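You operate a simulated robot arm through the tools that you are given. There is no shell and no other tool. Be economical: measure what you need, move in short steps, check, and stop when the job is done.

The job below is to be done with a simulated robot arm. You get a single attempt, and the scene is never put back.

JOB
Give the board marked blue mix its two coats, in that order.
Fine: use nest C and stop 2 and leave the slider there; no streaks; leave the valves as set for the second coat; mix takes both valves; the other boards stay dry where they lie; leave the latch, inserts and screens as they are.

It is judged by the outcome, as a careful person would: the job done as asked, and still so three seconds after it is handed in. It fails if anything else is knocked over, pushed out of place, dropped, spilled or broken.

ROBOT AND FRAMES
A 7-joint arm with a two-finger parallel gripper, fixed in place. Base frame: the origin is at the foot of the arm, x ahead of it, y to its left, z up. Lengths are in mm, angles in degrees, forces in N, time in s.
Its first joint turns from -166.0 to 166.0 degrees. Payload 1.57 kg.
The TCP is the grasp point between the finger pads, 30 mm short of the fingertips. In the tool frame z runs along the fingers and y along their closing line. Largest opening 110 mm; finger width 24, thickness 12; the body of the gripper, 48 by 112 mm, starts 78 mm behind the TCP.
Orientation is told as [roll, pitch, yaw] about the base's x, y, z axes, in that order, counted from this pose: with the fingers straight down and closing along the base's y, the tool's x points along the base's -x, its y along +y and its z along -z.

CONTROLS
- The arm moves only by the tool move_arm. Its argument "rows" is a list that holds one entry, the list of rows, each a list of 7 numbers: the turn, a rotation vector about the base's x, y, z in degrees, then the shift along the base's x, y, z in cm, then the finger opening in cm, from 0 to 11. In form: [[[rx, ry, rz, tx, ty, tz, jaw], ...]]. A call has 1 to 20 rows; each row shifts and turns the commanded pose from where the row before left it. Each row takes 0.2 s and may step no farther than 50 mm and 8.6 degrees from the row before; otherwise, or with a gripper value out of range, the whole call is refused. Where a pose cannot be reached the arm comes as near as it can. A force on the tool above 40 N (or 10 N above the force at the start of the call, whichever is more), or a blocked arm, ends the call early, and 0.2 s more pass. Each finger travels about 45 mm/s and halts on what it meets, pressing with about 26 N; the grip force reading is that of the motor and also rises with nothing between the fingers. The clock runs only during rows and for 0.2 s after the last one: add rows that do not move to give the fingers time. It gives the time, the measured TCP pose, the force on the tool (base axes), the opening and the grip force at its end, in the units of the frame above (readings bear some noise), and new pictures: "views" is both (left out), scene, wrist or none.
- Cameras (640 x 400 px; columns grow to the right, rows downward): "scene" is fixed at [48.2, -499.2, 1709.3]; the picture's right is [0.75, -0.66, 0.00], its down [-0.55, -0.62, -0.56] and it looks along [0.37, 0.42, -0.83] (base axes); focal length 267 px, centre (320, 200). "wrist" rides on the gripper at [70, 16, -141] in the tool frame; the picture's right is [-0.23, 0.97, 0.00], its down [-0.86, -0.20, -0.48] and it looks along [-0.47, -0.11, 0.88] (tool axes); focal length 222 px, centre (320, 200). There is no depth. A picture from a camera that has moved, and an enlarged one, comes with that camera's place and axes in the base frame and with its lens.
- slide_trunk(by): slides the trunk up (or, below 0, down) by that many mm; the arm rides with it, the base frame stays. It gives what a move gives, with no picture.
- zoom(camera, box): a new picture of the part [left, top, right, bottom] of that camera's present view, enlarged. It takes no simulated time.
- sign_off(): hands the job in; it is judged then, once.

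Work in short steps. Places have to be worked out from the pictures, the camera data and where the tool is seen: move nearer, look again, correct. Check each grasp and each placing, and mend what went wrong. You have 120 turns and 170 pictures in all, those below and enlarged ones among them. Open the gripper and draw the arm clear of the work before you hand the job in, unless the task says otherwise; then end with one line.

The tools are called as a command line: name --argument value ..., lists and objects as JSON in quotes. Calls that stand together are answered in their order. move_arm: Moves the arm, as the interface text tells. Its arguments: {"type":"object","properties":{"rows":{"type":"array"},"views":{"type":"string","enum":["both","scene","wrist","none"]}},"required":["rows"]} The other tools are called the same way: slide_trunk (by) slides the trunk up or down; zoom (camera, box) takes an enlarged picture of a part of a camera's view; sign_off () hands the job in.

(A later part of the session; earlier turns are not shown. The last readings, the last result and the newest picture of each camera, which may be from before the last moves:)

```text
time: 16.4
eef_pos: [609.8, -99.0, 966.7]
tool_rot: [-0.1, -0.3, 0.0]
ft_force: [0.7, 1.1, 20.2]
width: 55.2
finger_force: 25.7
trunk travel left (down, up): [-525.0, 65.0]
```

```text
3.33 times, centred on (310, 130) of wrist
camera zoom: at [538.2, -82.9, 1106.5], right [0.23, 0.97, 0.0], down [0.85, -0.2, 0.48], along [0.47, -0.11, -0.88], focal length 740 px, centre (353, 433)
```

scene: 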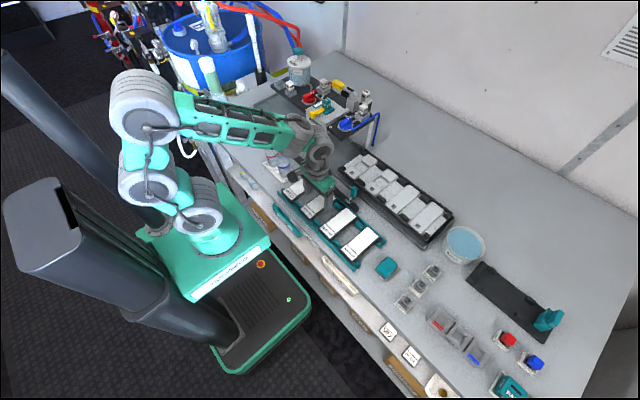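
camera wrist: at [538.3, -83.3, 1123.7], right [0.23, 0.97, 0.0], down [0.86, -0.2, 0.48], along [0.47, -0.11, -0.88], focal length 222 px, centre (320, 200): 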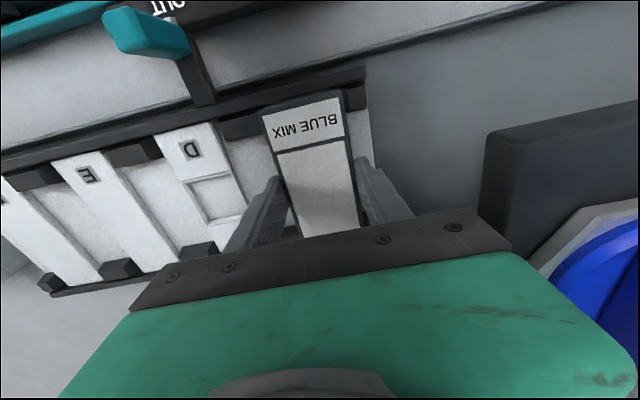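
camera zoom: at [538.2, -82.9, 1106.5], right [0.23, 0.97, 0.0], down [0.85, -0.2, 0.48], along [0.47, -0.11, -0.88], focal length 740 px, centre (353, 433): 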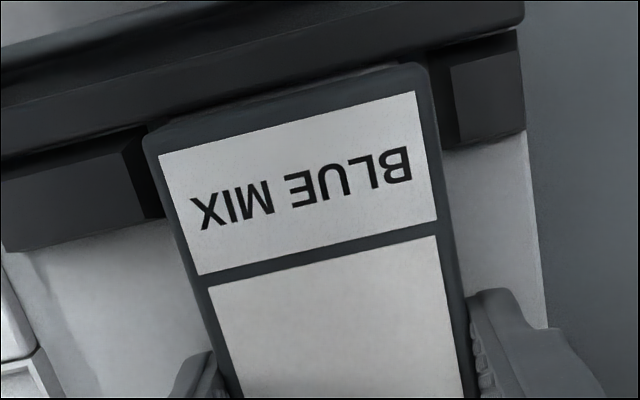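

Contact at 20 N with the board resting on the pad. I relax 2 mm, open the jaws to about 70 mm, and look.

move_arm --rows '[[[0, 0, 0, 0, 0, 0.15, 4.5], [0, 0, 0, 0, 0, 0.0, 6.2], [0, 0, 0, 0, 0, 0, 7], [0, 0, 0, 0, 0, 0, 7], [0, 0, 0, 0, 0, 2, 7], [0, 0, 0, 0, 0, 3, 7], [0, 0, 0, 0, 0, 3, 7], [0, 0, 0, 0, 0, 0, 7]]]' --views "wrist"

zoom --camera "scene" --box '[335, 135, 405, 185]'

zoom --camera "wrist" --box '[200, 50, 420, 210]'

```text
time: 18.2
eef_pos: [609.2, -97.9, 1042.7]
tool_rot: [0.0, 0.0, 0.1]
ft_force: [0.5, -0.6, 0.1]
width: 70.0
finger_force: 0.1
trunk travel left (down, up): [-525.0, 65.0]
camera wrist: at [538.6, -82.7, 1185.3], right [0.23, 0.97, 0.0], down [0.86, -0.2, 0.48], along [0.47, -0.11, -0.88], focal length 222 px, centre (320, 200)
```

wrist: 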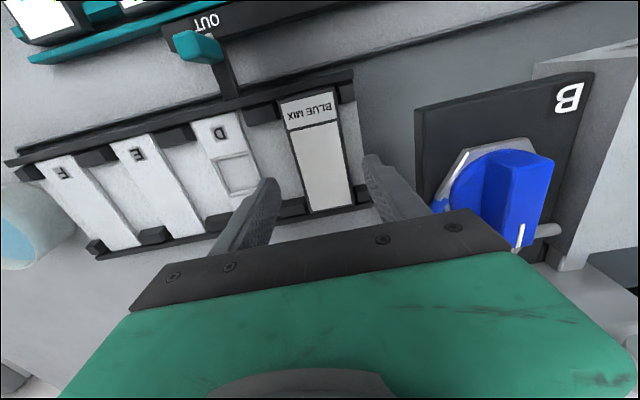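

```text
8.00 times, centred on (370, 160) of scene
camera zoom: at [48.2, -499.2, 1709.3], right [0.75, -0.66, 0.0], down [-0.55, -0.62, -0.56], along [0.37, 0.42, -0.83], focal length 2134 px, centre (-80, 520)
```

zoom: 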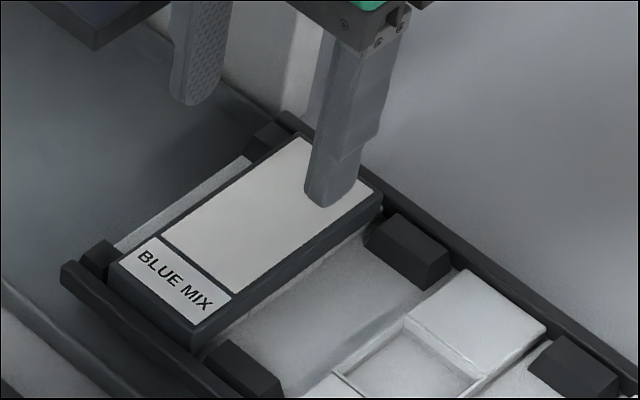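

```text
2.50 times, centred on (310, 130) of wrist
camera zoom: at [538.6, -82.7, 1185.3], right [0.23, 0.97, 0.0], down [0.86, -0.2, 0.48], along [0.47, -0.11, -0.88], focal length 555 px, centre (345, 375)
```

zoom: 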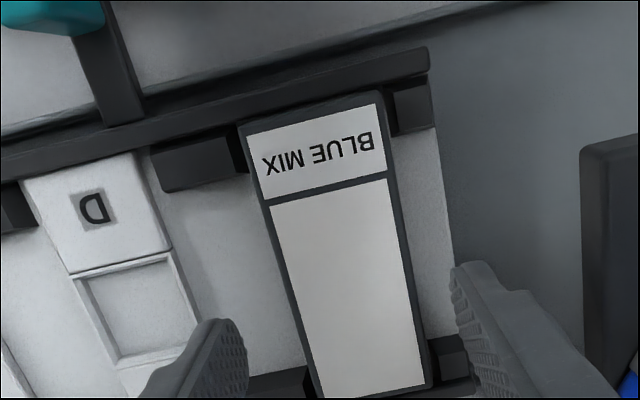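

The board is seated in nest C. Next I look at the blue valve closely, rising first and then moving across.

move_arm --rows '[[[0, 0, 0, 0, 0, 4, 7], [0, 0, 0, 0, 0, 4, 11], [0, 0, 0, -1.6, 3, 2, 11], [0, 0, 0, -1.6, 3, 2, 11], [0, 0, 0, -1.6, 3, 2, 11], [0, 0, 0, 0, 2.8, 0, 11], [0, 0, 0, 0, 0, 0, 11]]]' --views "wrist"

zoom --camera "wrist" --box '[220, 90, 460, 230]'

```text
time: 19.8
eef_pos: [559.1, 17.0, 1185.7]
tool_rot: [0.0, 0.1, 0.0]
ft_force: [-0.2, 0.3, -0.5]
width: 110.1
finger_force: 0.0
trunk travel left (down, up): [-525.0, 65.0]
camera wrist: at [489.0, 32.9, 1328.1], right [0.23, 0.97, 0.0], down [0.86, -0.2, 0.48], along [0.47, -0.11, -0.88], focal length 222 px, centre (320, 200)
```

wrist: 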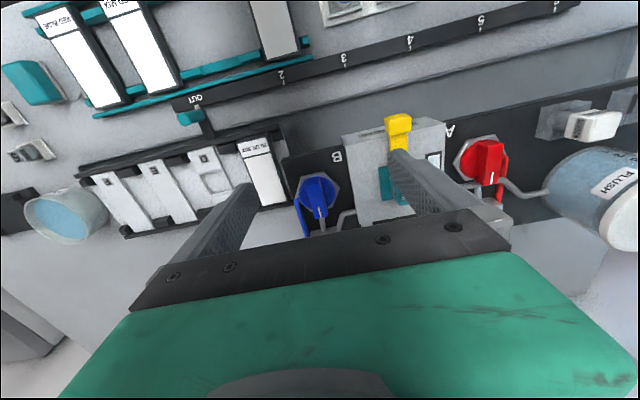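

```text
2.67 times, centred on (340, 160) of wrist
camera zoom: at [489.0, 32.9, 1328.1], right [0.23, 0.97, 0.0], down [0.86, -0.2, 0.48], along [0.47, -0.11, -0.88], focal length 592 px, centre (267, 307)
```

zoom: 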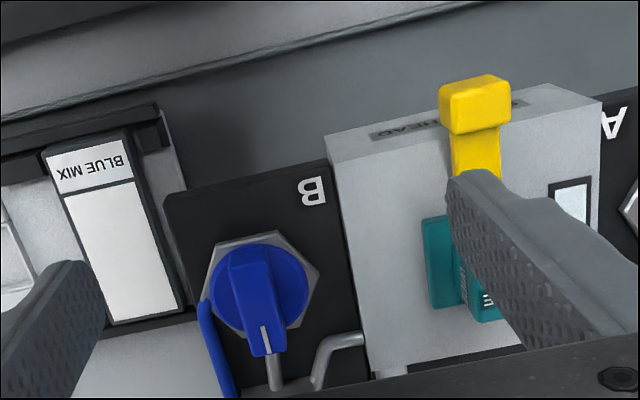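

Both valve ticks point toward +x. I look closer at the valve plates in the fixed view for open/shut marks.

zoom --camera "scene" --box '[330, 105, 380, 135]'

zoom --camera "scene" --box '[296, 80, 346, 115]'

```text
12.80 times, centred on (355, 120) of scene
camera zoom: at [48.2, -499.2, 1709.3], right [0.75, -0.66, 0.0], down [-0.55, -0.62, -0.56], along [0.37, 0.42, -0.83], focal length 3414 px, centre (-128, 1224)
```

zoom: 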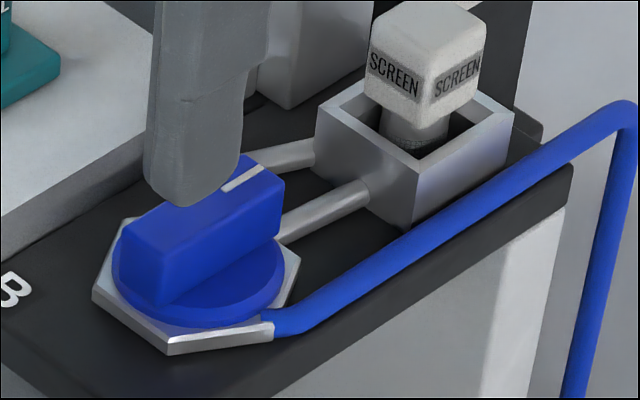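

```text
11.43 times, centred on (321, 98) of scene
camera zoom: at [48.2, -499.2, 1709.3], right [0.75, -0.66, 0.0], down [-0.55, -0.62, -0.56], along [0.37, 0.42, -0.83], focal length 3048 px, centre (309, 1371)
```

zoom: 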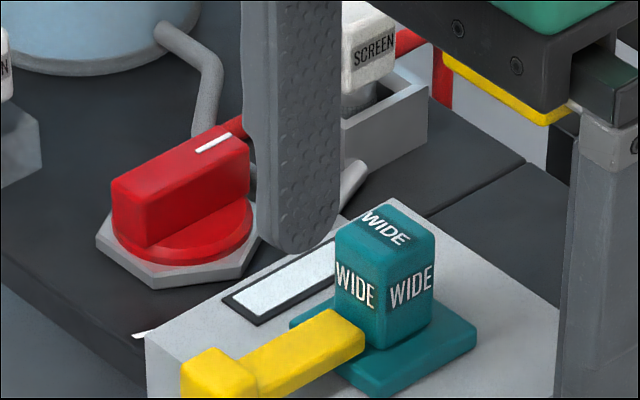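

There are no text marks, but both handles lie along their outlet pipes, which normally means open. Next I look at the red valve from directly above, keeping height.

move_arm --rows '[[[0, 0, 0, 1.3, 4.6, 0.5, 11], [0, 0, 0, 1.3, 4.6, 0.5, 11], [0, 0, 0, 1.3, 4.6, 0, 11], [0, 0, 0, 1.3, 4.6, 0, 11], [0, 0, 0, 0, 0, 0, 11]]]' --views "wrist"

zoom --camera "wrist" --box '[160, 70, 480, 230]'

zoom --camera "scene" --box '[280, 50, 390, 140]'

```text
time: 21.0
eef_pos: [615.2, 200.9, 1192.7]
tool_rot: [0.0, 0.0, 0.1]
ft_force: [-0.1, 0.0, -0.3]
width: 110.0
finger_force: 0.1
trunk travel left (down, up): [-525.0, 65.0]
camera wrist: at [544.1, 216.8, 1333.8], right [0.23, 0.97, 0.0], down [0.85, -0.2, 0.48], along [0.47, -0.11, -0.88], focal length 222 px, centre (320, 200)
```

wrist: 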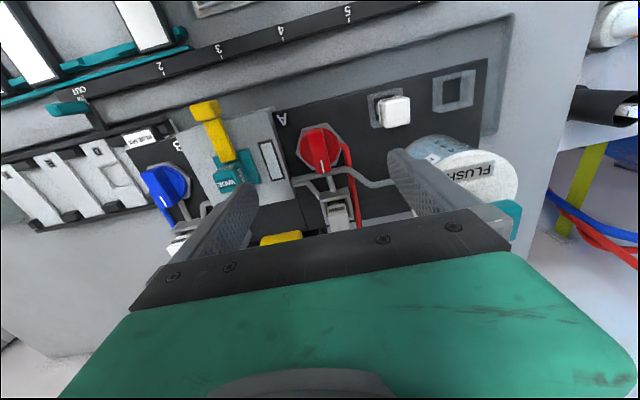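

```text
2.00 times, centred on (320, 150) of wrist
camera zoom: at [544.1, 216.8, 1333.8], right [0.23, 0.97, 0.0], down [0.85, -0.2, 0.48], along [0.47, -0.11, -0.88], focal length 444 px, centre (320, 300)
```

zoom: 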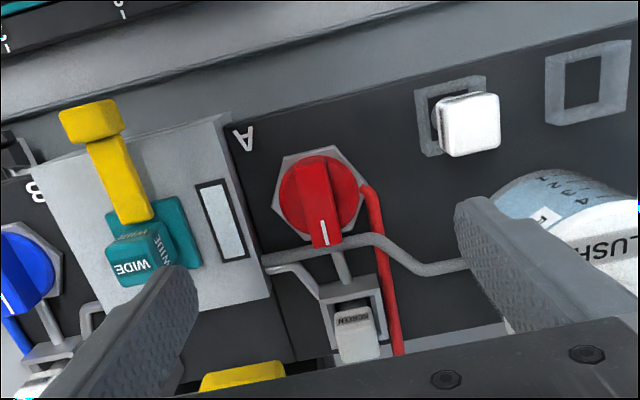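

```text
4.44 times, centred on (335, 95) of scene
camera zoom: at [48.2, -499.2, 1709.3], right [0.75, -0.66, 0.0], down [-0.55, -0.62, -0.56], along [0.37, 0.42, -0.83], focal length 1185 px, centre (253, 667)
```

zoom: 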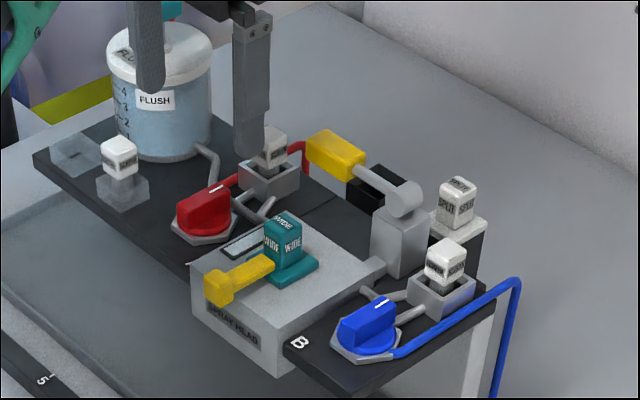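

The red handle's top is ≈(610,201.5,1089). I narrow the jaws to 40 mm and come down over it, stopping above to check.

move_arm --rows '[[[0, 0, 0, -0.5, 0.05, 0, 4], [0, 0, 0, 0, 0, -3, 4], [0, 0, 0, 0, 0, -2.5, 4], [0, 0, 0, 0, 0, 0, 4], [0, 0, 0, 0, 0, 0, 4]]]' --views "wrist"

zoom --camera "wrist" --box '[200, 90, 440, 240]'

zoom --camera "scene" --box '[285, 65, 345, 115]'

```text
time: 22.2
eef_pos: [607.1, 202.4, 1138.2]
tool_rot: [0.1, 0.0, 0.0]
ft_force: [-0.4, -0.1, 0.0]
width: 40.0
finger_force: 0.1
trunk travel left (down, up): [-525.0, 65.0]
camera wrist: at [536.9, 219.0, 1280.4], right [0.23, 0.97, 0.0], down [0.86, -0.2, 0.48], along [0.47, -0.11, -0.88], focal length 222 px, centre (320, 200)
```

wrist: 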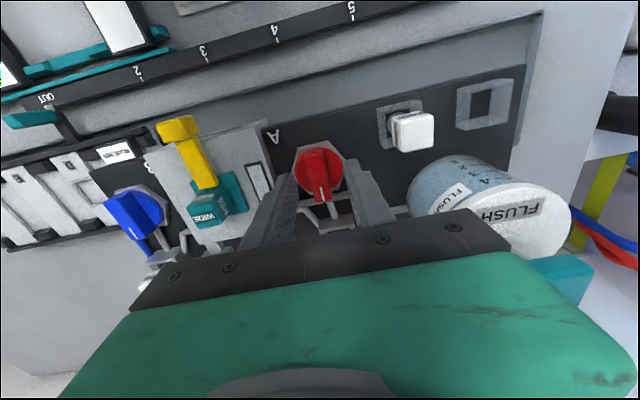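

```text
2.67 times, centred on (320, 165) of wrist
camera zoom: at [536.9, 219.0, 1280.4], right [0.23, 0.97, 0.0], down [0.86, -0.2, 0.48], along [0.47, -0.11, -0.88], focal length 592 px, centre (320, 293)
```

zoom: 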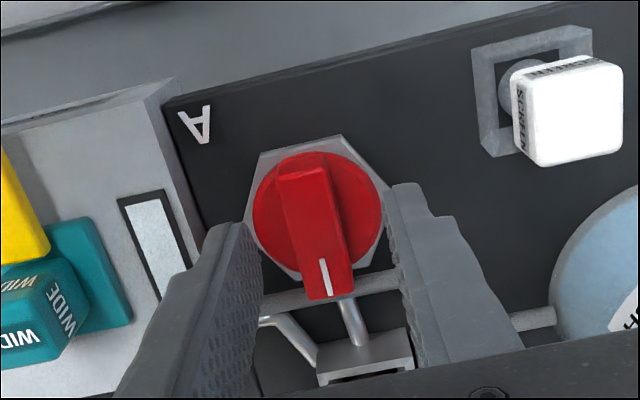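

```text
8.00 times, centred on (315, 90) of scene
camera zoom: at [48.2, -499.2, 1709.3], right [0.75, -0.66, 0.0], down [-0.55, -0.62, -0.56], along [0.37, 0.42, -0.83], focal length 2134 px, centre (360, 1080)
```

zoom: 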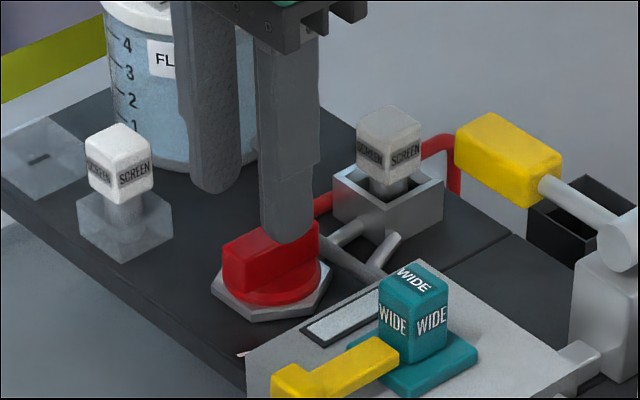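

The handle axis is at ≈(613,200.5). I correct slightly, lower to grip depth and close gently.

move_arm --rows '[[[0, 0, 0, 0.4, -0.1, -1.5, 4], [0, 0, 0, 0, 0, -1.2, 4], [0, 0, 0, 0, 0, -0.8, 4], [0, 0, 0, 0, 0, 0, 3], [0, 0, 0, 0, 0, 0, 1.5], [0, 0, 0, 0, 0, 0, 1], [0, 0, 0, 0, 0, 0, 1]]]' --views "wrist"

zoom --camera "scene" --box '[285, 65, 345, 115]'

```text
time: 23.8
eef_pos: [612.3, 199.9, 1107.0]
tool_rot: [0.0, 0.0, -0.1]
ft_force: [4.1, -16.6, 16.1]
width: 18.4
finger_force: 25.5
trunk travel left (down, up): [-525.0, 65.0]
camera wrist: at [540.6, 216.0, 1248.7], right [0.23, 0.97, 0.0], down [0.85, -0.2, 0.48], along [0.47, -0.11, -0.88], focal length 222 px, centre (320, 200)
```

wrist: 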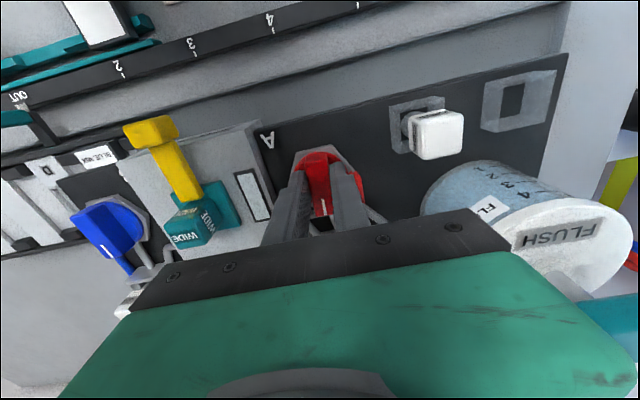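

```text
8.00 times, centred on (315, 90) of scene
camera zoom: at [48.2, -499.2, 1709.3], right [0.75, -0.66, 0.0], down [-0.55, -0.62, -0.56], along [0.37, 0.42, -0.83], focal length 2134 px, centre (360, 1080)
```

zoom: 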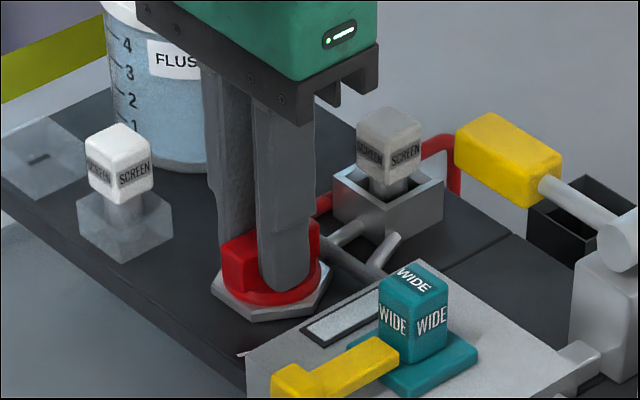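

The grip is on the bar (18.4 mm) with some side load. I ease 1 mm in −y and 2 mm up.

move_arm --rows '[[[0, 0, 0, 0, -0.1, 0.2, 1], [0, 0, 0, 0, 0, 0, 1]]]' --views "none"

```text
time: 24.4
eef_pos: [611.7, 199.1, 1107.6]
tool_rot: [0.2, 0.1, 0.0]
ft_force: [3.0, -14.4, 6.9]
width: 16.9
finger_force: 31.6
trunk travel left (down, up): [-525.0, 65.0]
```

Still −14 N sideways, so I ease a little more.

move_arm --rows '[[[0, 0, 0, 0, -0.2, 0, 1], [0, 0, 0, 0, 0, 0, 1]]]' --views "none"

```text
time: 25.0
eef_pos: [611.0, 199.8, 1107.8]
tool_rot: [0.0, 0.1, 0.2]
ft_force: [2.7, -7.6, 3.3]
width: 17.0
finger_force: 32.0
trunk travel left (down, up): [-525.0, 65.0]
```

The load is easing. I try a first turn of 24° counter-clockwise and look at whether the handle follows.

move_arm --rows '[[[0, 0, 0, 0, -0.1, 0, 1], [0, 0, 8, 0, 0, 0, 1], [0, 0, 8, 0, 0, 0, 1], [0, 0, 8, 0, 0, 0, 1], [0, 0, 0, 0, 0, 0, 1]]]' --views "wrist"

zoom --camera "scene" --box '[285, 65, 345, 115]'

```text
time: 26.2
eef_pos: [611.6, 199.5, 1105.9]
tool_rot: [0.0, 0.0, 24.1]
ft_force: [5.1, 10.6, 7.6]
width: 28.3
finger_force: 38.8
trunk travel left (down, up): [-525.0, 65.0]
camera wrist: at [540.7, 186.0, 1248.7], right [-0.19, 0.98, 0.0], down [0.86, 0.17, 0.48], along [0.47, 0.09, -0.88], focal length 222 px, centre (320, 200)
```

wrist: 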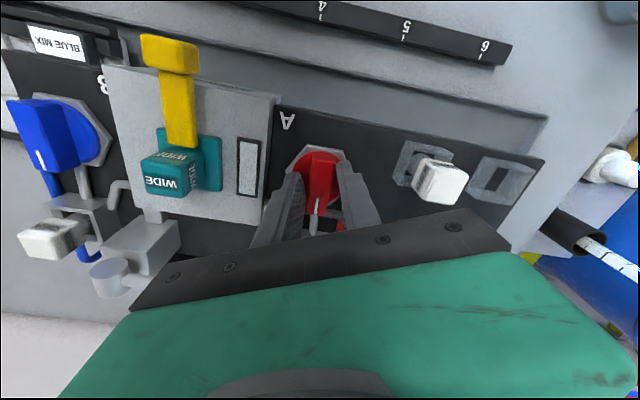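

```text
8.00 times, centred on (315, 90) of scene
camera zoom: at [48.2, -499.2, 1709.3], right [0.75, -0.66, 0.0], down [-0.55, -0.62, -0.56], along [0.37, 0.42, -0.83], focal length 2134 px, centre (360, 1080)
```

zoom: 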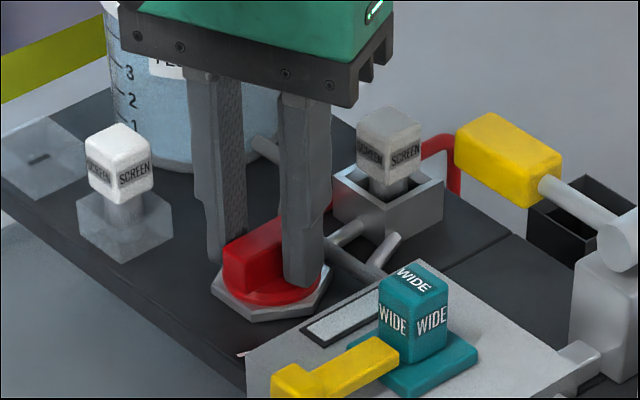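

The handle held against its stop, and the fingers spread to 28 mm. I turn back and try clockwise.

move_arm --rows '[[[0, 0, -8, 0, 0, 0, 1], [0, 0, -8, 0, 0, 0, 1], [0, 0, -8, 0, 0, 0, 1], [0, 0, -8, 0, 0, 0, 1], [0, 0, -8, 0, 0, 0, 1], [0, 0, -8, 0, 0, 0, 1], [0, 0, 0, 0, 0, 0, 1]]]' --views "wrist"

zoom --camera "scene" --box '[285, 65, 345, 115]'

```text
time: 27.8
eef_pos: [609.9, 201.6, 1106.4]
tool_rot: [0.0, -0.2, -23.9]
ft_force: [-8.6, 30.9, 5.8]
width: 17.2
finger_force: 32.5
trunk travel left (down, up): [-525.0, 65.0]
camera wrist: at [552.4, 245.4, 1248.6], right [0.6, 0.8, 0.0], down [0.7, -0.53, 0.48], along [0.38, -0.29, -0.88], focal length 222 px, centre (320, 200)
```

wrist: 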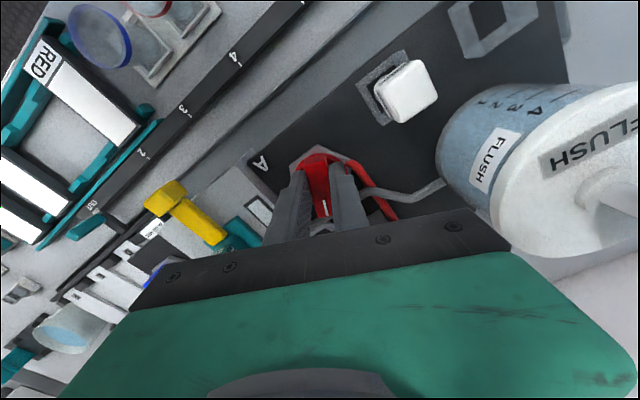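

```text
8.00 times, centred on (315, 90) of scene
camera zoom: at [48.2, -499.2, 1709.3], right [0.75, -0.66, 0.0], down [-0.55, -0.62, -0.56], along [0.37, 0.42, -0.83], focal length 2134 px, centre (360, 1080)
```

zoom: 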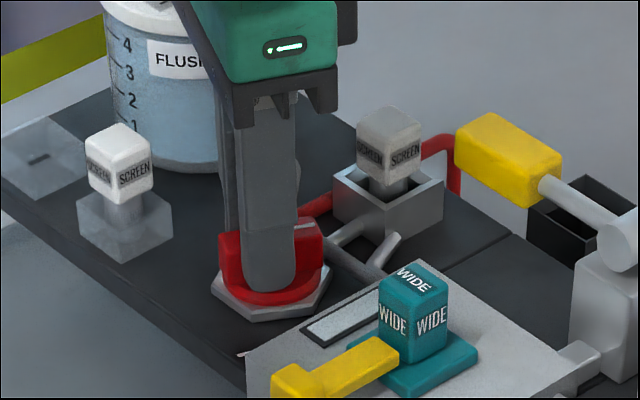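

Clockwise works: the handle follows the fingers. I ease +x/+y to remove the side load, then continue turning.

move_arm --rows '[[[0, 0, 0, 0.3, 0.1, 0, 1], [0, 0, -8, 0, 0, 0, 1], [0, 0, 0, 0, 0, 0, 1]]]' --views "none"

```text
time: 28.6
eef_pos: [616.9, 197.5, 1107.6]
tool_rot: [0.2, -0.2, -32.5]
ft_force: [9.3, 5.5, 5.8]
width: 19.5
finger_force: 5.3
trunk travel left (down, up): [-525.0, 65.0]
```

move_arm --rows '[[[0, 0, -8, 0, 0, 0, 1], [0, 0, -8, 0, 0, 0, 1], [0, 0, -8, 0, 0, 0, 1], [0, 0, 0, 0, 0, 0, 1]]]' --views "wrist"

```text
time: 29.6
eef_pos: [615.2, 199.5, 1107.3]
tool_rot: [-0.1, 0.0, -55.9]
ft_force: [5.2, 0.5, 6.4]
width: 17.3
finger_force: 21.0
trunk travel left (down, up): [-525.0, 65.0]
camera wrist: at [589.2, 266.6, 1248.8], right [0.93, 0.36, 0.0], down [0.31, -0.82, 0.48], along [0.17, -0.45, -0.88], focal length 222 px, centre (320, 200)
```

wrist: 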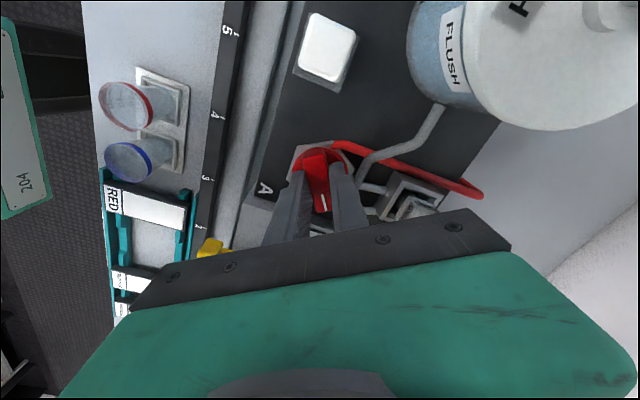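

The side load is gone and the handle is following well. I turn the remaining 34° to reach −90°.

move_arm --rows '[[[0, 0, -8.5, 0, 0, 0, 1], [0, 0, -8.5, 0, 0, 0, 1], [0, 0, -8.5, 0, 0, 0, 1], [0, 0, -8.5, 0, 0, 0, 1], [0, 0, 0, 0, 0, 0, 1]]]' --views "wrist"

zoom --camera "scene" --box '[285, 65, 345, 115]'

```text
time: 30.8
eef_pos: [615.1, 200.4, 1107.4]
tool_rot: [-0.1, 0.0, -90.1]
ft_force: [2.8, 0.7, 1.3]
width: 17.2
finger_force: 32.2
trunk travel left (down, up): [-525.0, 65.0]
camera wrist: at [631.1, 269.5, 1248.7], right [0.97, -0.23, 0.0], down [-0.2, -0.85, 0.48], along [-0.11, -0.47, -0.88], focal length 222 px, centre (320, 200)
```

wrist: 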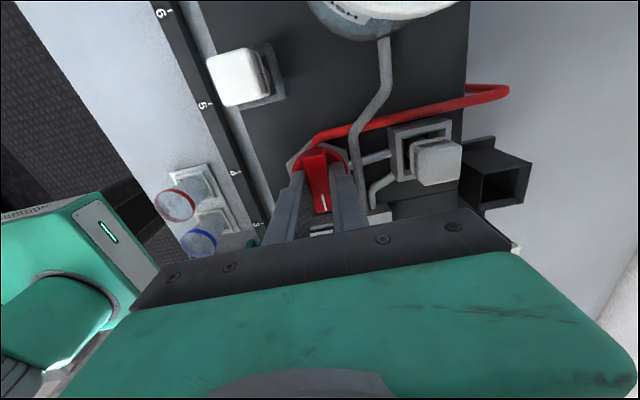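

```text
8.00 times, centred on (315, 90) of scene
camera zoom: at [48.2, -499.2, 1709.3], right [0.75, -0.66, 0.0], down [-0.55, -0.62, -0.56], along [0.37, 0.42, -0.83], focal length 2134 px, centre (360, 1080)
```

zoom: 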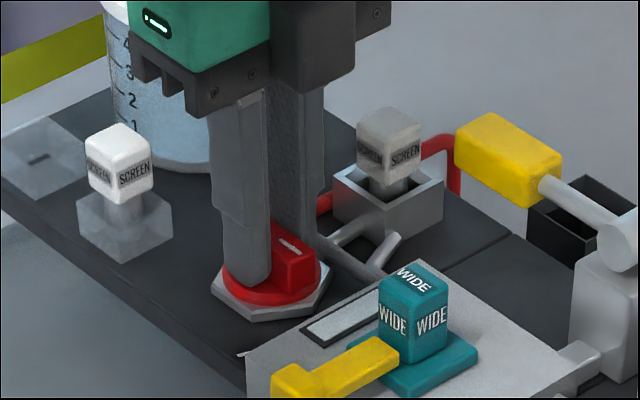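

Red is now turned a quarter with its tick toward the head. I release, rise, and inspect the valve plate and the sight glass for any change.

move_arm --rows '[[[0, 0, 0, 0, 0, 0, 3], [0, 0, 0, 0, 0, 0, 4], [0, 0, 0, 0, 0, 3, 4], [0, 0, 0, 0, 0, 3, 5], [0, 0, 0, 0, 2, 3, 6], [0, 0, 0, 0, 2, 0, 6], [0, 0, 0, 0, 0, 0, 6]]]' --views "wrist"

zoom --camera "wrist" --box '[220, 90, 460, 240]'

zoom --camera "scene" --box '[295, 70, 355, 120]'

```text
time: 32.4
eef_pos: [614.5, 238.6, 1199.1]
tool_rot: [0.0, 0.0, -90.1]
ft_force: [-0.7, 0.1, 1.2]
width: 59.9
finger_force: 0.0
trunk travel left (down, up): [-525.0, 65.0]
camera wrist: at [630.6, 308.9, 1340.7], right [0.97, -0.23, 0.0], down [-0.2, -0.85, 0.48], along [-0.11, -0.47, -0.88], focal length 222 px, centre (320, 200)
```

wrist: 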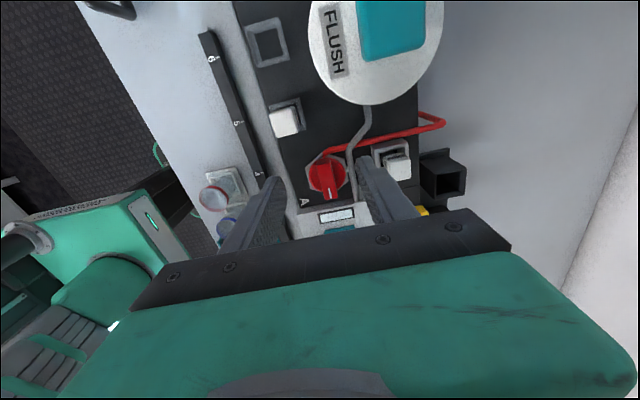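

```text
2.67 times, centred on (340, 165) of wrist
camera zoom: at [630.6, 308.9, 1340.7], right [0.97, -0.23, 0.0], down [-0.2, -0.85, 0.48], along [-0.11, -0.47, -0.88], focal length 592 px, centre (267, 293)
```

zoom: 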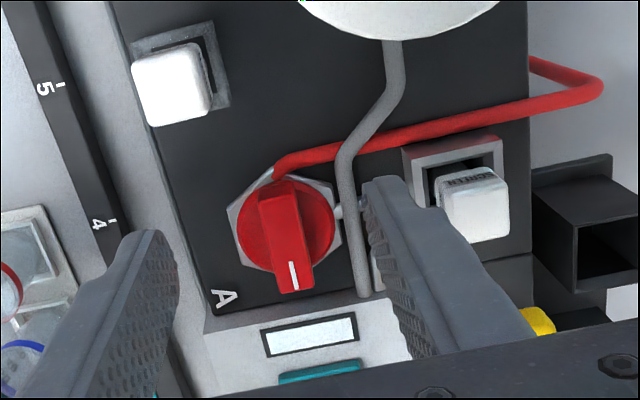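

```text
8.00 times, centred on (325, 95) of scene
camera zoom: at [48.2, -499.2, 1709.3], right [0.75, -0.66, 0.0], down [-0.55, -0.62, -0.56], along [0.37, 0.42, -0.83], focal length 2134 px, centre (280, 1040)
```

zoom: 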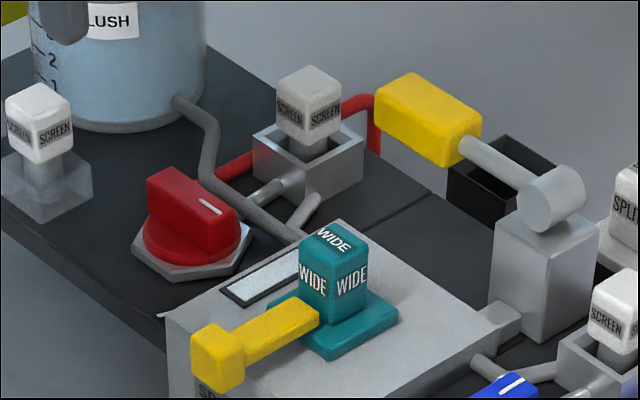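

No marks and no change in the glass. Before committing paint I'll make a harmless check: turn blue to the same quarter position and pull the lever with nothing under the head. I swing over to the blue valve.

move_arm --rows '[[[0, 0, 8.2, 0, -2.16, 0, 5], [0, 0, 8.2, 0, -2.16, 0, 4], [0, 0, 8.2, 0, -2.16, 0, 4], [0, 0, 8.2, 0, -2.16, 0, 4], [0, 0, 8.2, 0, -2.16, 0, 4], [0, 0, 8.2, 0, -2.16, 0, 4], [0, 0, 8.2, 0, -2.16, 0, 4], [0, 0, 8.2, 0, -2.16, 0, 4], [0, 0, 8.2, 0, -2.16, 0, 4], [0, 0, 8.2, 0, -2.16, 0, 4], [0, 0, 8.1, 0, -2.16, 0, 4], [0, 0, 0, 0, 0, -3, 4], [0, 0, 0, 0, 0, -2, 4], [0, 0, 0, 0, 0, 0, 4]]]' --views "wrist"

zoom --camera "wrist" --box '[220, 90, 460, 240]'

```text
time: 35.4
eef_pos: [615.7, 1.9, 1146.9]
tool_rot: [0.0, -0.1, 0.1]
ft_force: [-0.3, -0.2, -0.2]
width: 39.9
finger_force: 0.0
trunk travel left (down, up): [-525.0, 65.0]
camera wrist: at [545.8, 18.7, 1288.2], right [0.23, 0.97, 0.0], down [0.86, -0.2, 0.48], along [0.47, -0.11, -0.88], focal length 222 px, centre (320, 200)
```

wrist: 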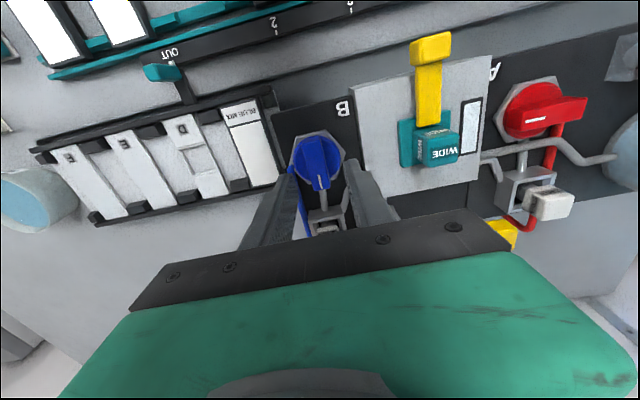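

```text
2.67 times, centred on (340, 165) of wrist
camera zoom: at [545.8, 18.7, 1288.2], right [0.23, 0.97, 0.0], down [0.86, -0.2, 0.48], along [0.47, -0.11, -0.88], focal length 592 px, centre (267, 293)
```

zoom: 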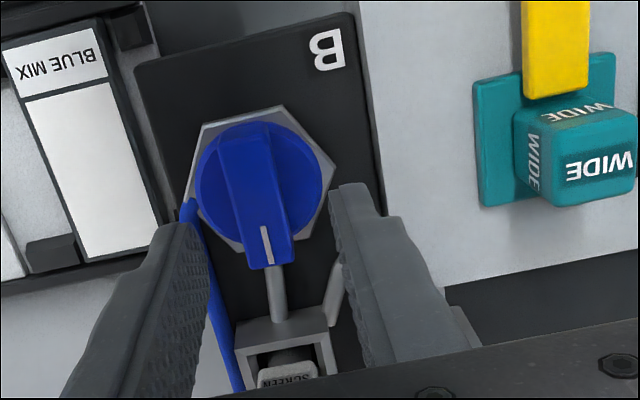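

The blue axis is at ≈(615,-1). I lower to grip depth and close.

move_arm --rows '[[[0, 0, 0, 0, -0.25, -1.5, 4], [0, 0, 0, 0, 0, -1.4, 4], [0, 0, 0, 0, 0, -1, 4], [0, 0, 0, 0, 0, 0, 3], [0, 0, 0, 0, 0, 0, 1.5], [0, 0, 0, 0, 0, 0, 1], [0, 0, 0, 0, 0, 0, 1]]]' --views "none"

```text
time: 37.0
eef_pos: [616.8, -0.6, 1106.6]
tool_rot: [-0.1, 0.0, 0.0]
ft_force: [0.8, -1.6, 1.9]
width: 17.1
finger_force: 30.0
trunk travel left (down, up): [-525.0, 65.0]
```

A clean grip. I try 16° clockwise first, as on the red one.

move_arm --rows '[[[0, 0, -8, 0, 0, 0, 1], [0, 0, -8, 0, 0, 0, 1], [0, 0, 0, 0, 0, 0, 1]]]' --views "none"

```text
time: 37.8
eef_pos: [616.0, 0.2, 1107.2]
tool_rot: [0.0, 0.0, -16.1]
ft_force: [2.9, -4.6, -2.1]
width: 17.2
finger_force: 31.9
trunk travel left (down, up): [-525.0, 65.0]
```

It follows clockwise. I continue to −90°.

move_arm --rows '[[[0, 0, -8.2, 0, 0, 0, 1], [0, 0, -8.2, 0, 0, 0, 1], [0, 0, -8.2, 0, 0, 0, 1], [0, 0, -8.2, 0, 0, 0, 1], [0, 0, -8.2, 0, 0, 0, 1], [0, 0, -8.2, 0, 0, 0, 1], [0, 0, -8.2, 0, 0, 0, 1], [0, 0, -8.2, 0, 0, 0, 1], [0, 0, -8.2, 0, 0, 0, 1], [0, 0, 0, 0, 0, 0, 1]]]' --views "none"

zoom --camera "scene" --box '[310, 85, 380, 140]'

```text
time: 40.0
eef_pos: [614.8, -0.4, 1106.9]
tool_rot: [-0.2, 0.0, -89.8]
ft_force: [-4.9, -8.4, -11.6]
width: 17.2
finger_force: 31.7
trunk travel left (down, up): [-525.0, 65.0]
```

```text
7.27 times, centred on (345, 112) of scene
camera zoom: at [48.2, -499.2, 1709.3], right [0.75, -0.66, 0.0], down [-0.55, -0.62, -0.56], along [0.37, 0.42, -0.83], focal length 1940 px, centre (138, 836)
```

zoom: 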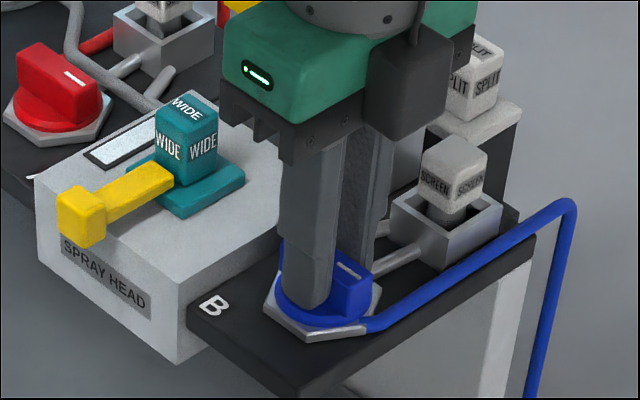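

Both valves are now a quarter-turn across their outlet pipes. I release blue, rise and go to view the rear lever, turning the hand back to yaw 0.

move_arm --rows '[[[0, 0, 0, 0, 0, 0, 3], [0, 0, 0, 0, 0, 0, 4], [0, 0, 0, 0, 0, 4, 4], [0, 0, 0, 0, 0, 4, 4], [0, 0, 8.2, 0, 1.2, 1.5, 4], [0, 0, 8.2, 0, 1.2, 0, 4], [0, 0, 8.2, 0, 1.2, 0, 4], [0, 0, 8.2, 0, 1.2, 0, 4], [0, 0, 8.2, 0, 1.2, 0, 4], [0, 0, 8.2, 0, 1.2, 0, 6], [0, 0, 8.2, 0, 1.2, 0, 8], [0, 0, 8.2, 0, 1.2, 0, 10], [0, 0, 8.2, 0, 1.2, 0, 11], [0, 0, 8.2, 0, 1.2, 0, 11], [0, 0, 7.8, 0, 1.2, 0, 11], [0, 0, 0, 0, 0, 0, 11]]]' --views "wrist"

zoom --camera "scene" --box '[310, 75, 390, 135]'

```text
time: 43.4
eef_pos: [614.1, 131.7, 1202.2]
tool_rot: [-0.1, 0.0, 0.3]
ft_force: [0.2, 0.3, 0.7]
width: 110.0
finger_force: 0.0
trunk travel left (down, up): [-525.0, 65.0]
camera wrist: at [543.7, 147.3, 1343.6], right [0.22, 0.97, 0.0], down [0.86, -0.2, 0.48], along [0.47, -0.11, -0.88], focal length 222 px, centre (320, 200)
```

wrist: 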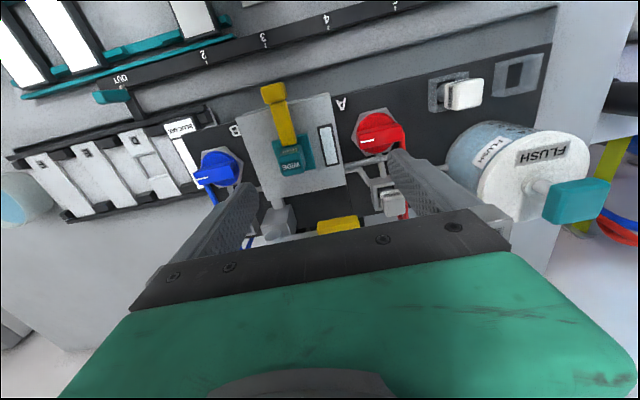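

```text
6.67 times, centred on (350, 105) of scene
camera zoom: at [48.2, -499.2, 1709.3], right [0.75, -0.66, 0.0], down [-0.55, -0.62, -0.56], along [0.37, 0.42, -0.83], focal length 1778 px, centre (120, 833)
```

zoom: 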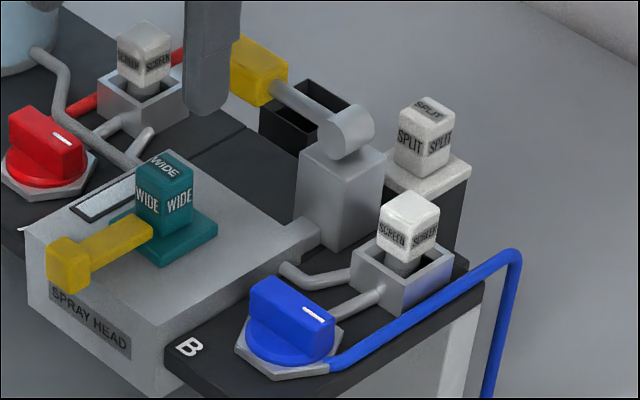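

The lever handle is at ≈(696,134,1130) and the plunger at ≈(663,315,1195). I close the fingers and move above the lever handle.

move_arm --rows '[[[0, 0, 0, 2.5, 0, 0, 8], [0, 0, 0, 2.5, 0.1, 0, 4], [0, 0, 0, 2.0, 0.1, 0, 0], [0, 0, 0, 1, 0, 0, 0], [0, 0, 0, 0, 0, 0, 0], [0, 0, 0, 0, 0, 0, 0], [0, 0, 0, 0, 0, 0, 0], [0, 0, 0, 0, 0, 0, 0]]]' --views "wrist"

zoom --camera "scene" --box '[310, 60, 390, 120]'

```text
time: 45.2
eef_pos: [654.8, 130.0, 1195.5]
tool_rot: [0.1, 0.0, 0.2]
ft_force: [0.5, 0.2, 0.3]
width: 0.2
finger_force: 21.6
out of reach, approached as far as the arm can: row 2, 3, 4
trunk travel left (down, up): [-525.0, 65.0]
camera wrist: at [585.6, 146.0, 1337.4], right [0.23, 0.97, 0.0], down [0.86, -0.2, 0.48], along [0.47, -0.11, -0.88], focal length 222 px, centre (320, 200)
```

wrist: 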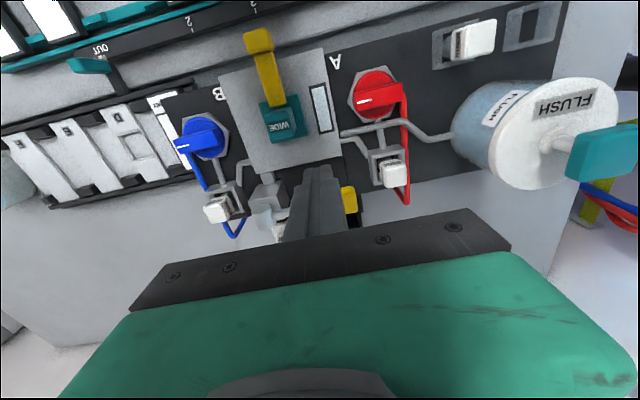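

```text
6.67 times, centred on (350, 90) of scene
camera zoom: at [48.2, -499.2, 1709.3], right [0.75, -0.66, 0.0], down [-0.55, -0.62, -0.56], along [0.37, 0.42, -0.83], focal length 1778 px, centre (120, 933)
```

zoom: 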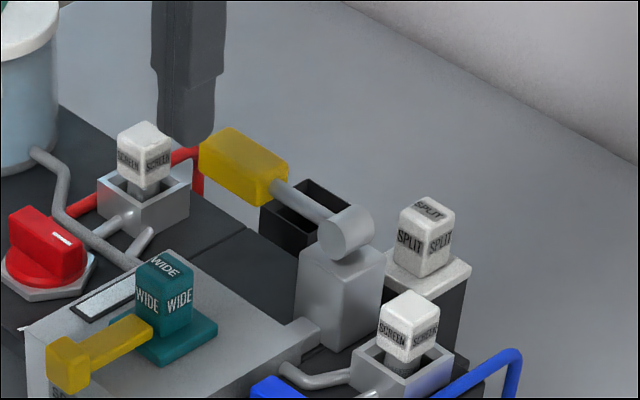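

The arm's reach falls short here, so I raise the trunk 60 mm to gain reach at this height.

slide_trunk --by 60

```text
time: 46.2
eef_pos: [655.7, 130.3, 1255.8]
tool_rot: [0.0, 0.0, 0.2]
ft_force: [0.6, 0.8, -0.5]
width: 0.0
finger_force: 21.3
trunk travel left (down, up): [-585.0, 5.0]
```

move_arm --rows '[[[0, 0, 0, 0, 0, -4, 0], [0, 0, 0, 0, 0, -4, 0], [0, 0, 0, 0, 0, 0, 0]]]' --views "none"

```text
time: 47.0
eef_pos: [657.4, 130.0, 1174.0]
tool_rot: [-0.1, 0.1, 0.1]
ft_force: [0.1, 0.4, -0.6]
width: 0.1
finger_force: 21.7
trunk travel left (down, up): [-585.0, 5.0]
```

The commanded pose starts from the reached one. I move out to the lever handle.

move_arm --rows '[[[0, 0, 0, 2, 0.3, 0, 0], [0, 0, 0, 1.9, 0.3, 0, 0], [0, 0, 0, 0, 0, 0, 0]]]' --views "wrist"

zoom --camera "scene" --box '[310, 60, 390, 120]'

```text
time: 47.8
eef_pos: [692.5, 133.5, 1175.0]
tool_rot: [0.0, 0.0, 0.1]
ft_force: [-0.1, -0.2, 0.7]
width: 0.1
finger_force: 21.6
trunk travel left (down, up): [-585.0, 5.0]
camera wrist: at [621.5, 150.1, 1316.7], right [0.23, 0.97, 0.0], down [0.85, -0.2, 0.48], along [0.47, -0.11, -0.88], focal length 222 px, centre (320, 200)
```

wrist: 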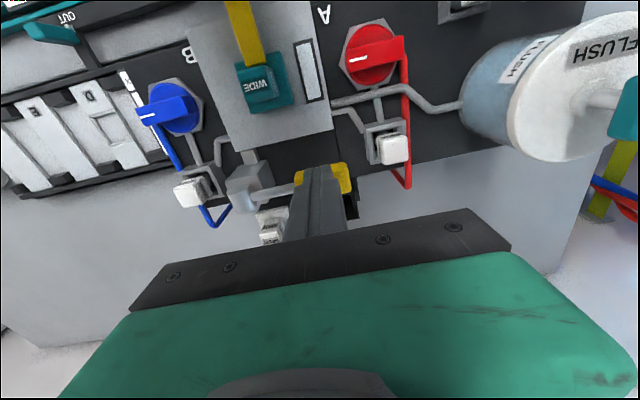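

```text
6.67 times, centred on (350, 90) of scene
camera zoom: at [48.2, -499.2, 1709.3], right [0.75, -0.66, 0.0], down [-0.55, -0.62, -0.56], along [0.37, 0.42, -0.83], focal length 1778 px, centre (120, 933)
```

zoom: 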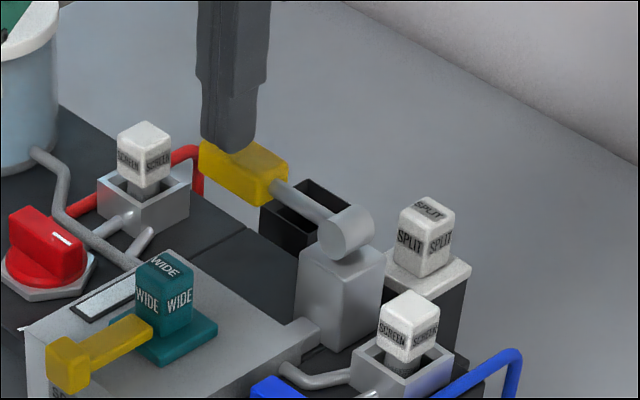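

The fingertips are right over the handle. I press down in small steps, with both valves across and nothing under the head, then look.

move_arm --rows '[[[0, 0, 0, 0, 0, -1, 0], [0, 0, 0, 0, 0, -1, 0], [0, 0, 0, 0, 0, -1, 0], [0, 0, 0, 0, 0, 0, 0]]]' --views "none"

zoom --camera "scene" --box '[300, 70, 390, 140]'

```text
time: 48.8
eef_pos: [695.2, 134.7, 1145.7]
tool_rot: [0.1, 0.0, 0.1]
ft_force: [-1.2, -0.4, 3.6]
width: 0.0
finger_force: 21.1
trunk travel left (down, up): [-585.0, 5.0]
```

```text
5.71 times, centred on (345, 105) of scene
camera zoom: at [48.2, -499.2, 1709.3], right [0.75, -0.66, 0.0], down [-0.55, -0.62, -0.56], along [0.37, 0.42, -0.83], focal length 1524 px, centre (177, 743)
```

zoom: 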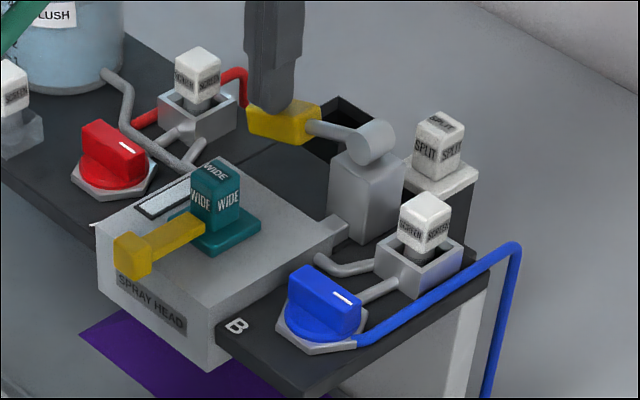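

Purple appeared under the head, so across is OPEN and along is shut. The check was worth it. I release the lever at once and see what remains.

move_arm --rows '[[[0, 0, 0, 0, 0, 3, 0], [0, 0, 0, 0, 0, 2, 0], [0, 0, 0, 0, 0, 0, 0], [0, 0, 0, 0, 0, 0, 0], [0, 0, 0, 0, 0, 0, 0]]]' --views "scene"

zoom --camera "scene" --box '[290, 70, 410, 170]'

```text
time: 50.0
eef_pos: [683.8, 134.2, 1187.5]
tool_rot: [0.0, 0.1, 0.1]
ft_force: [0.2, -0.4, 0.2]
width: 0.0
finger_force: 20.9
out of reach, approached as far as the arm can: row 2
trunk travel left (down, up): [-585.0, 5.0]
```

scene: 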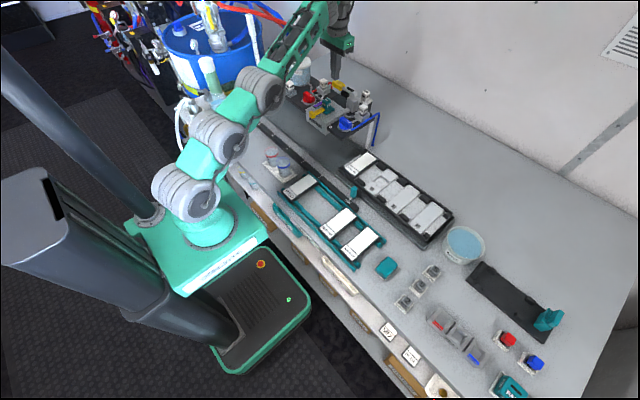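

```text
4.00 times, centred on (350, 120) of scene
camera zoom: at [48.2, -499.2, 1709.3], right [0.75, -0.66, 0.0], down [-0.55, -0.62, -0.56], along [0.37, 0.42, -0.83], focal length 1067 px, centre (200, 520)
```

zoom: 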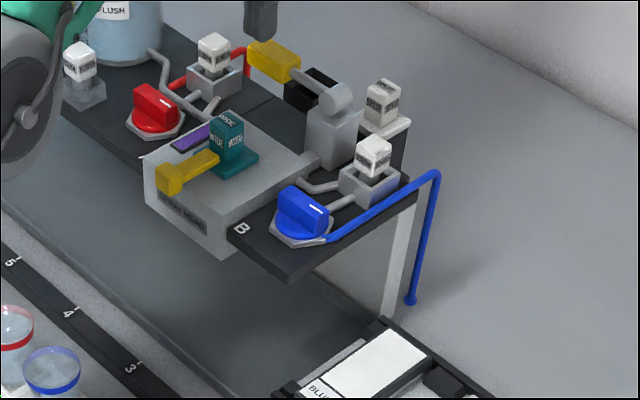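

The pan is clean, but the sight glass is now purple, so the head must be flushed before the blue coat. The plunger is far, so I'll tilt the hand outward. First I move toward it and look.

move_arm --rows '[[[0, 0, 0, -4, 1, 2, 0], [0, 0, 0, -3, 3, 2, 0], [3.44, -7.2, 0, -1, 4, 2, 0], [3.44, -7.2, 0, 0, 4, 1, 0], [3.44, -7.2, 0, 0, 3, 0, 0], [0, 0, 0, 0, 0, 0, 0]]]' --views "wrist"

zoom --camera "scene" --box '[250, 20, 370, 110]'

```text
time: 51.4
eef_pos: [605.2, 287.0, 1258.4]
tool_rot: [10.8, -21.7, -2.1]
ft_force: [0.5, 0.0, 0.1]
width: 0.0
finger_force: 21.5
trunk travel left (down, up): [-585.0, 5.0]
camera wrist: at [487.6, 279.4, 1365.8], right [0.18, 0.95, 0.25], down [0.63, -0.31, 0.72], along [0.76, 0.03, -0.65], focal length 222 px, centre (320, 200)
```

wrist: 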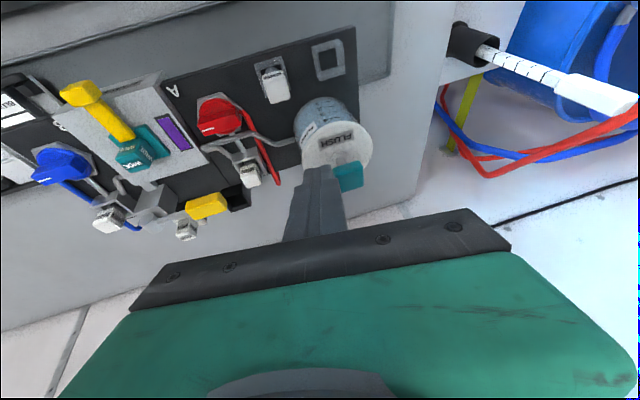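

```text
4.44 times, centred on (310, 65) of scene
camera zoom: at [48.2, -499.2, 1709.3], right [0.75, -0.66, 0.0], down [-0.55, -0.62, -0.56], along [0.37, 0.42, -0.83], focal length 1185 px, centre (364, 800)
```

zoom: 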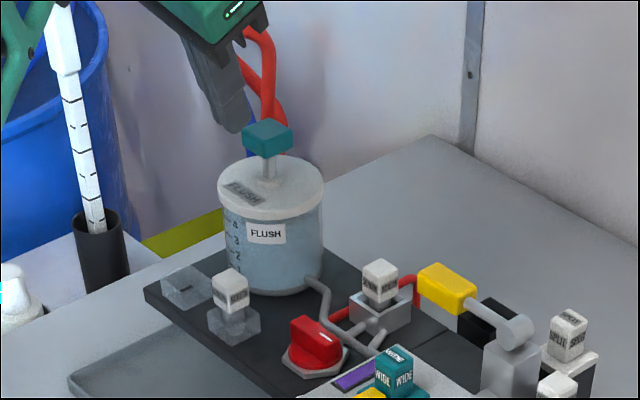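

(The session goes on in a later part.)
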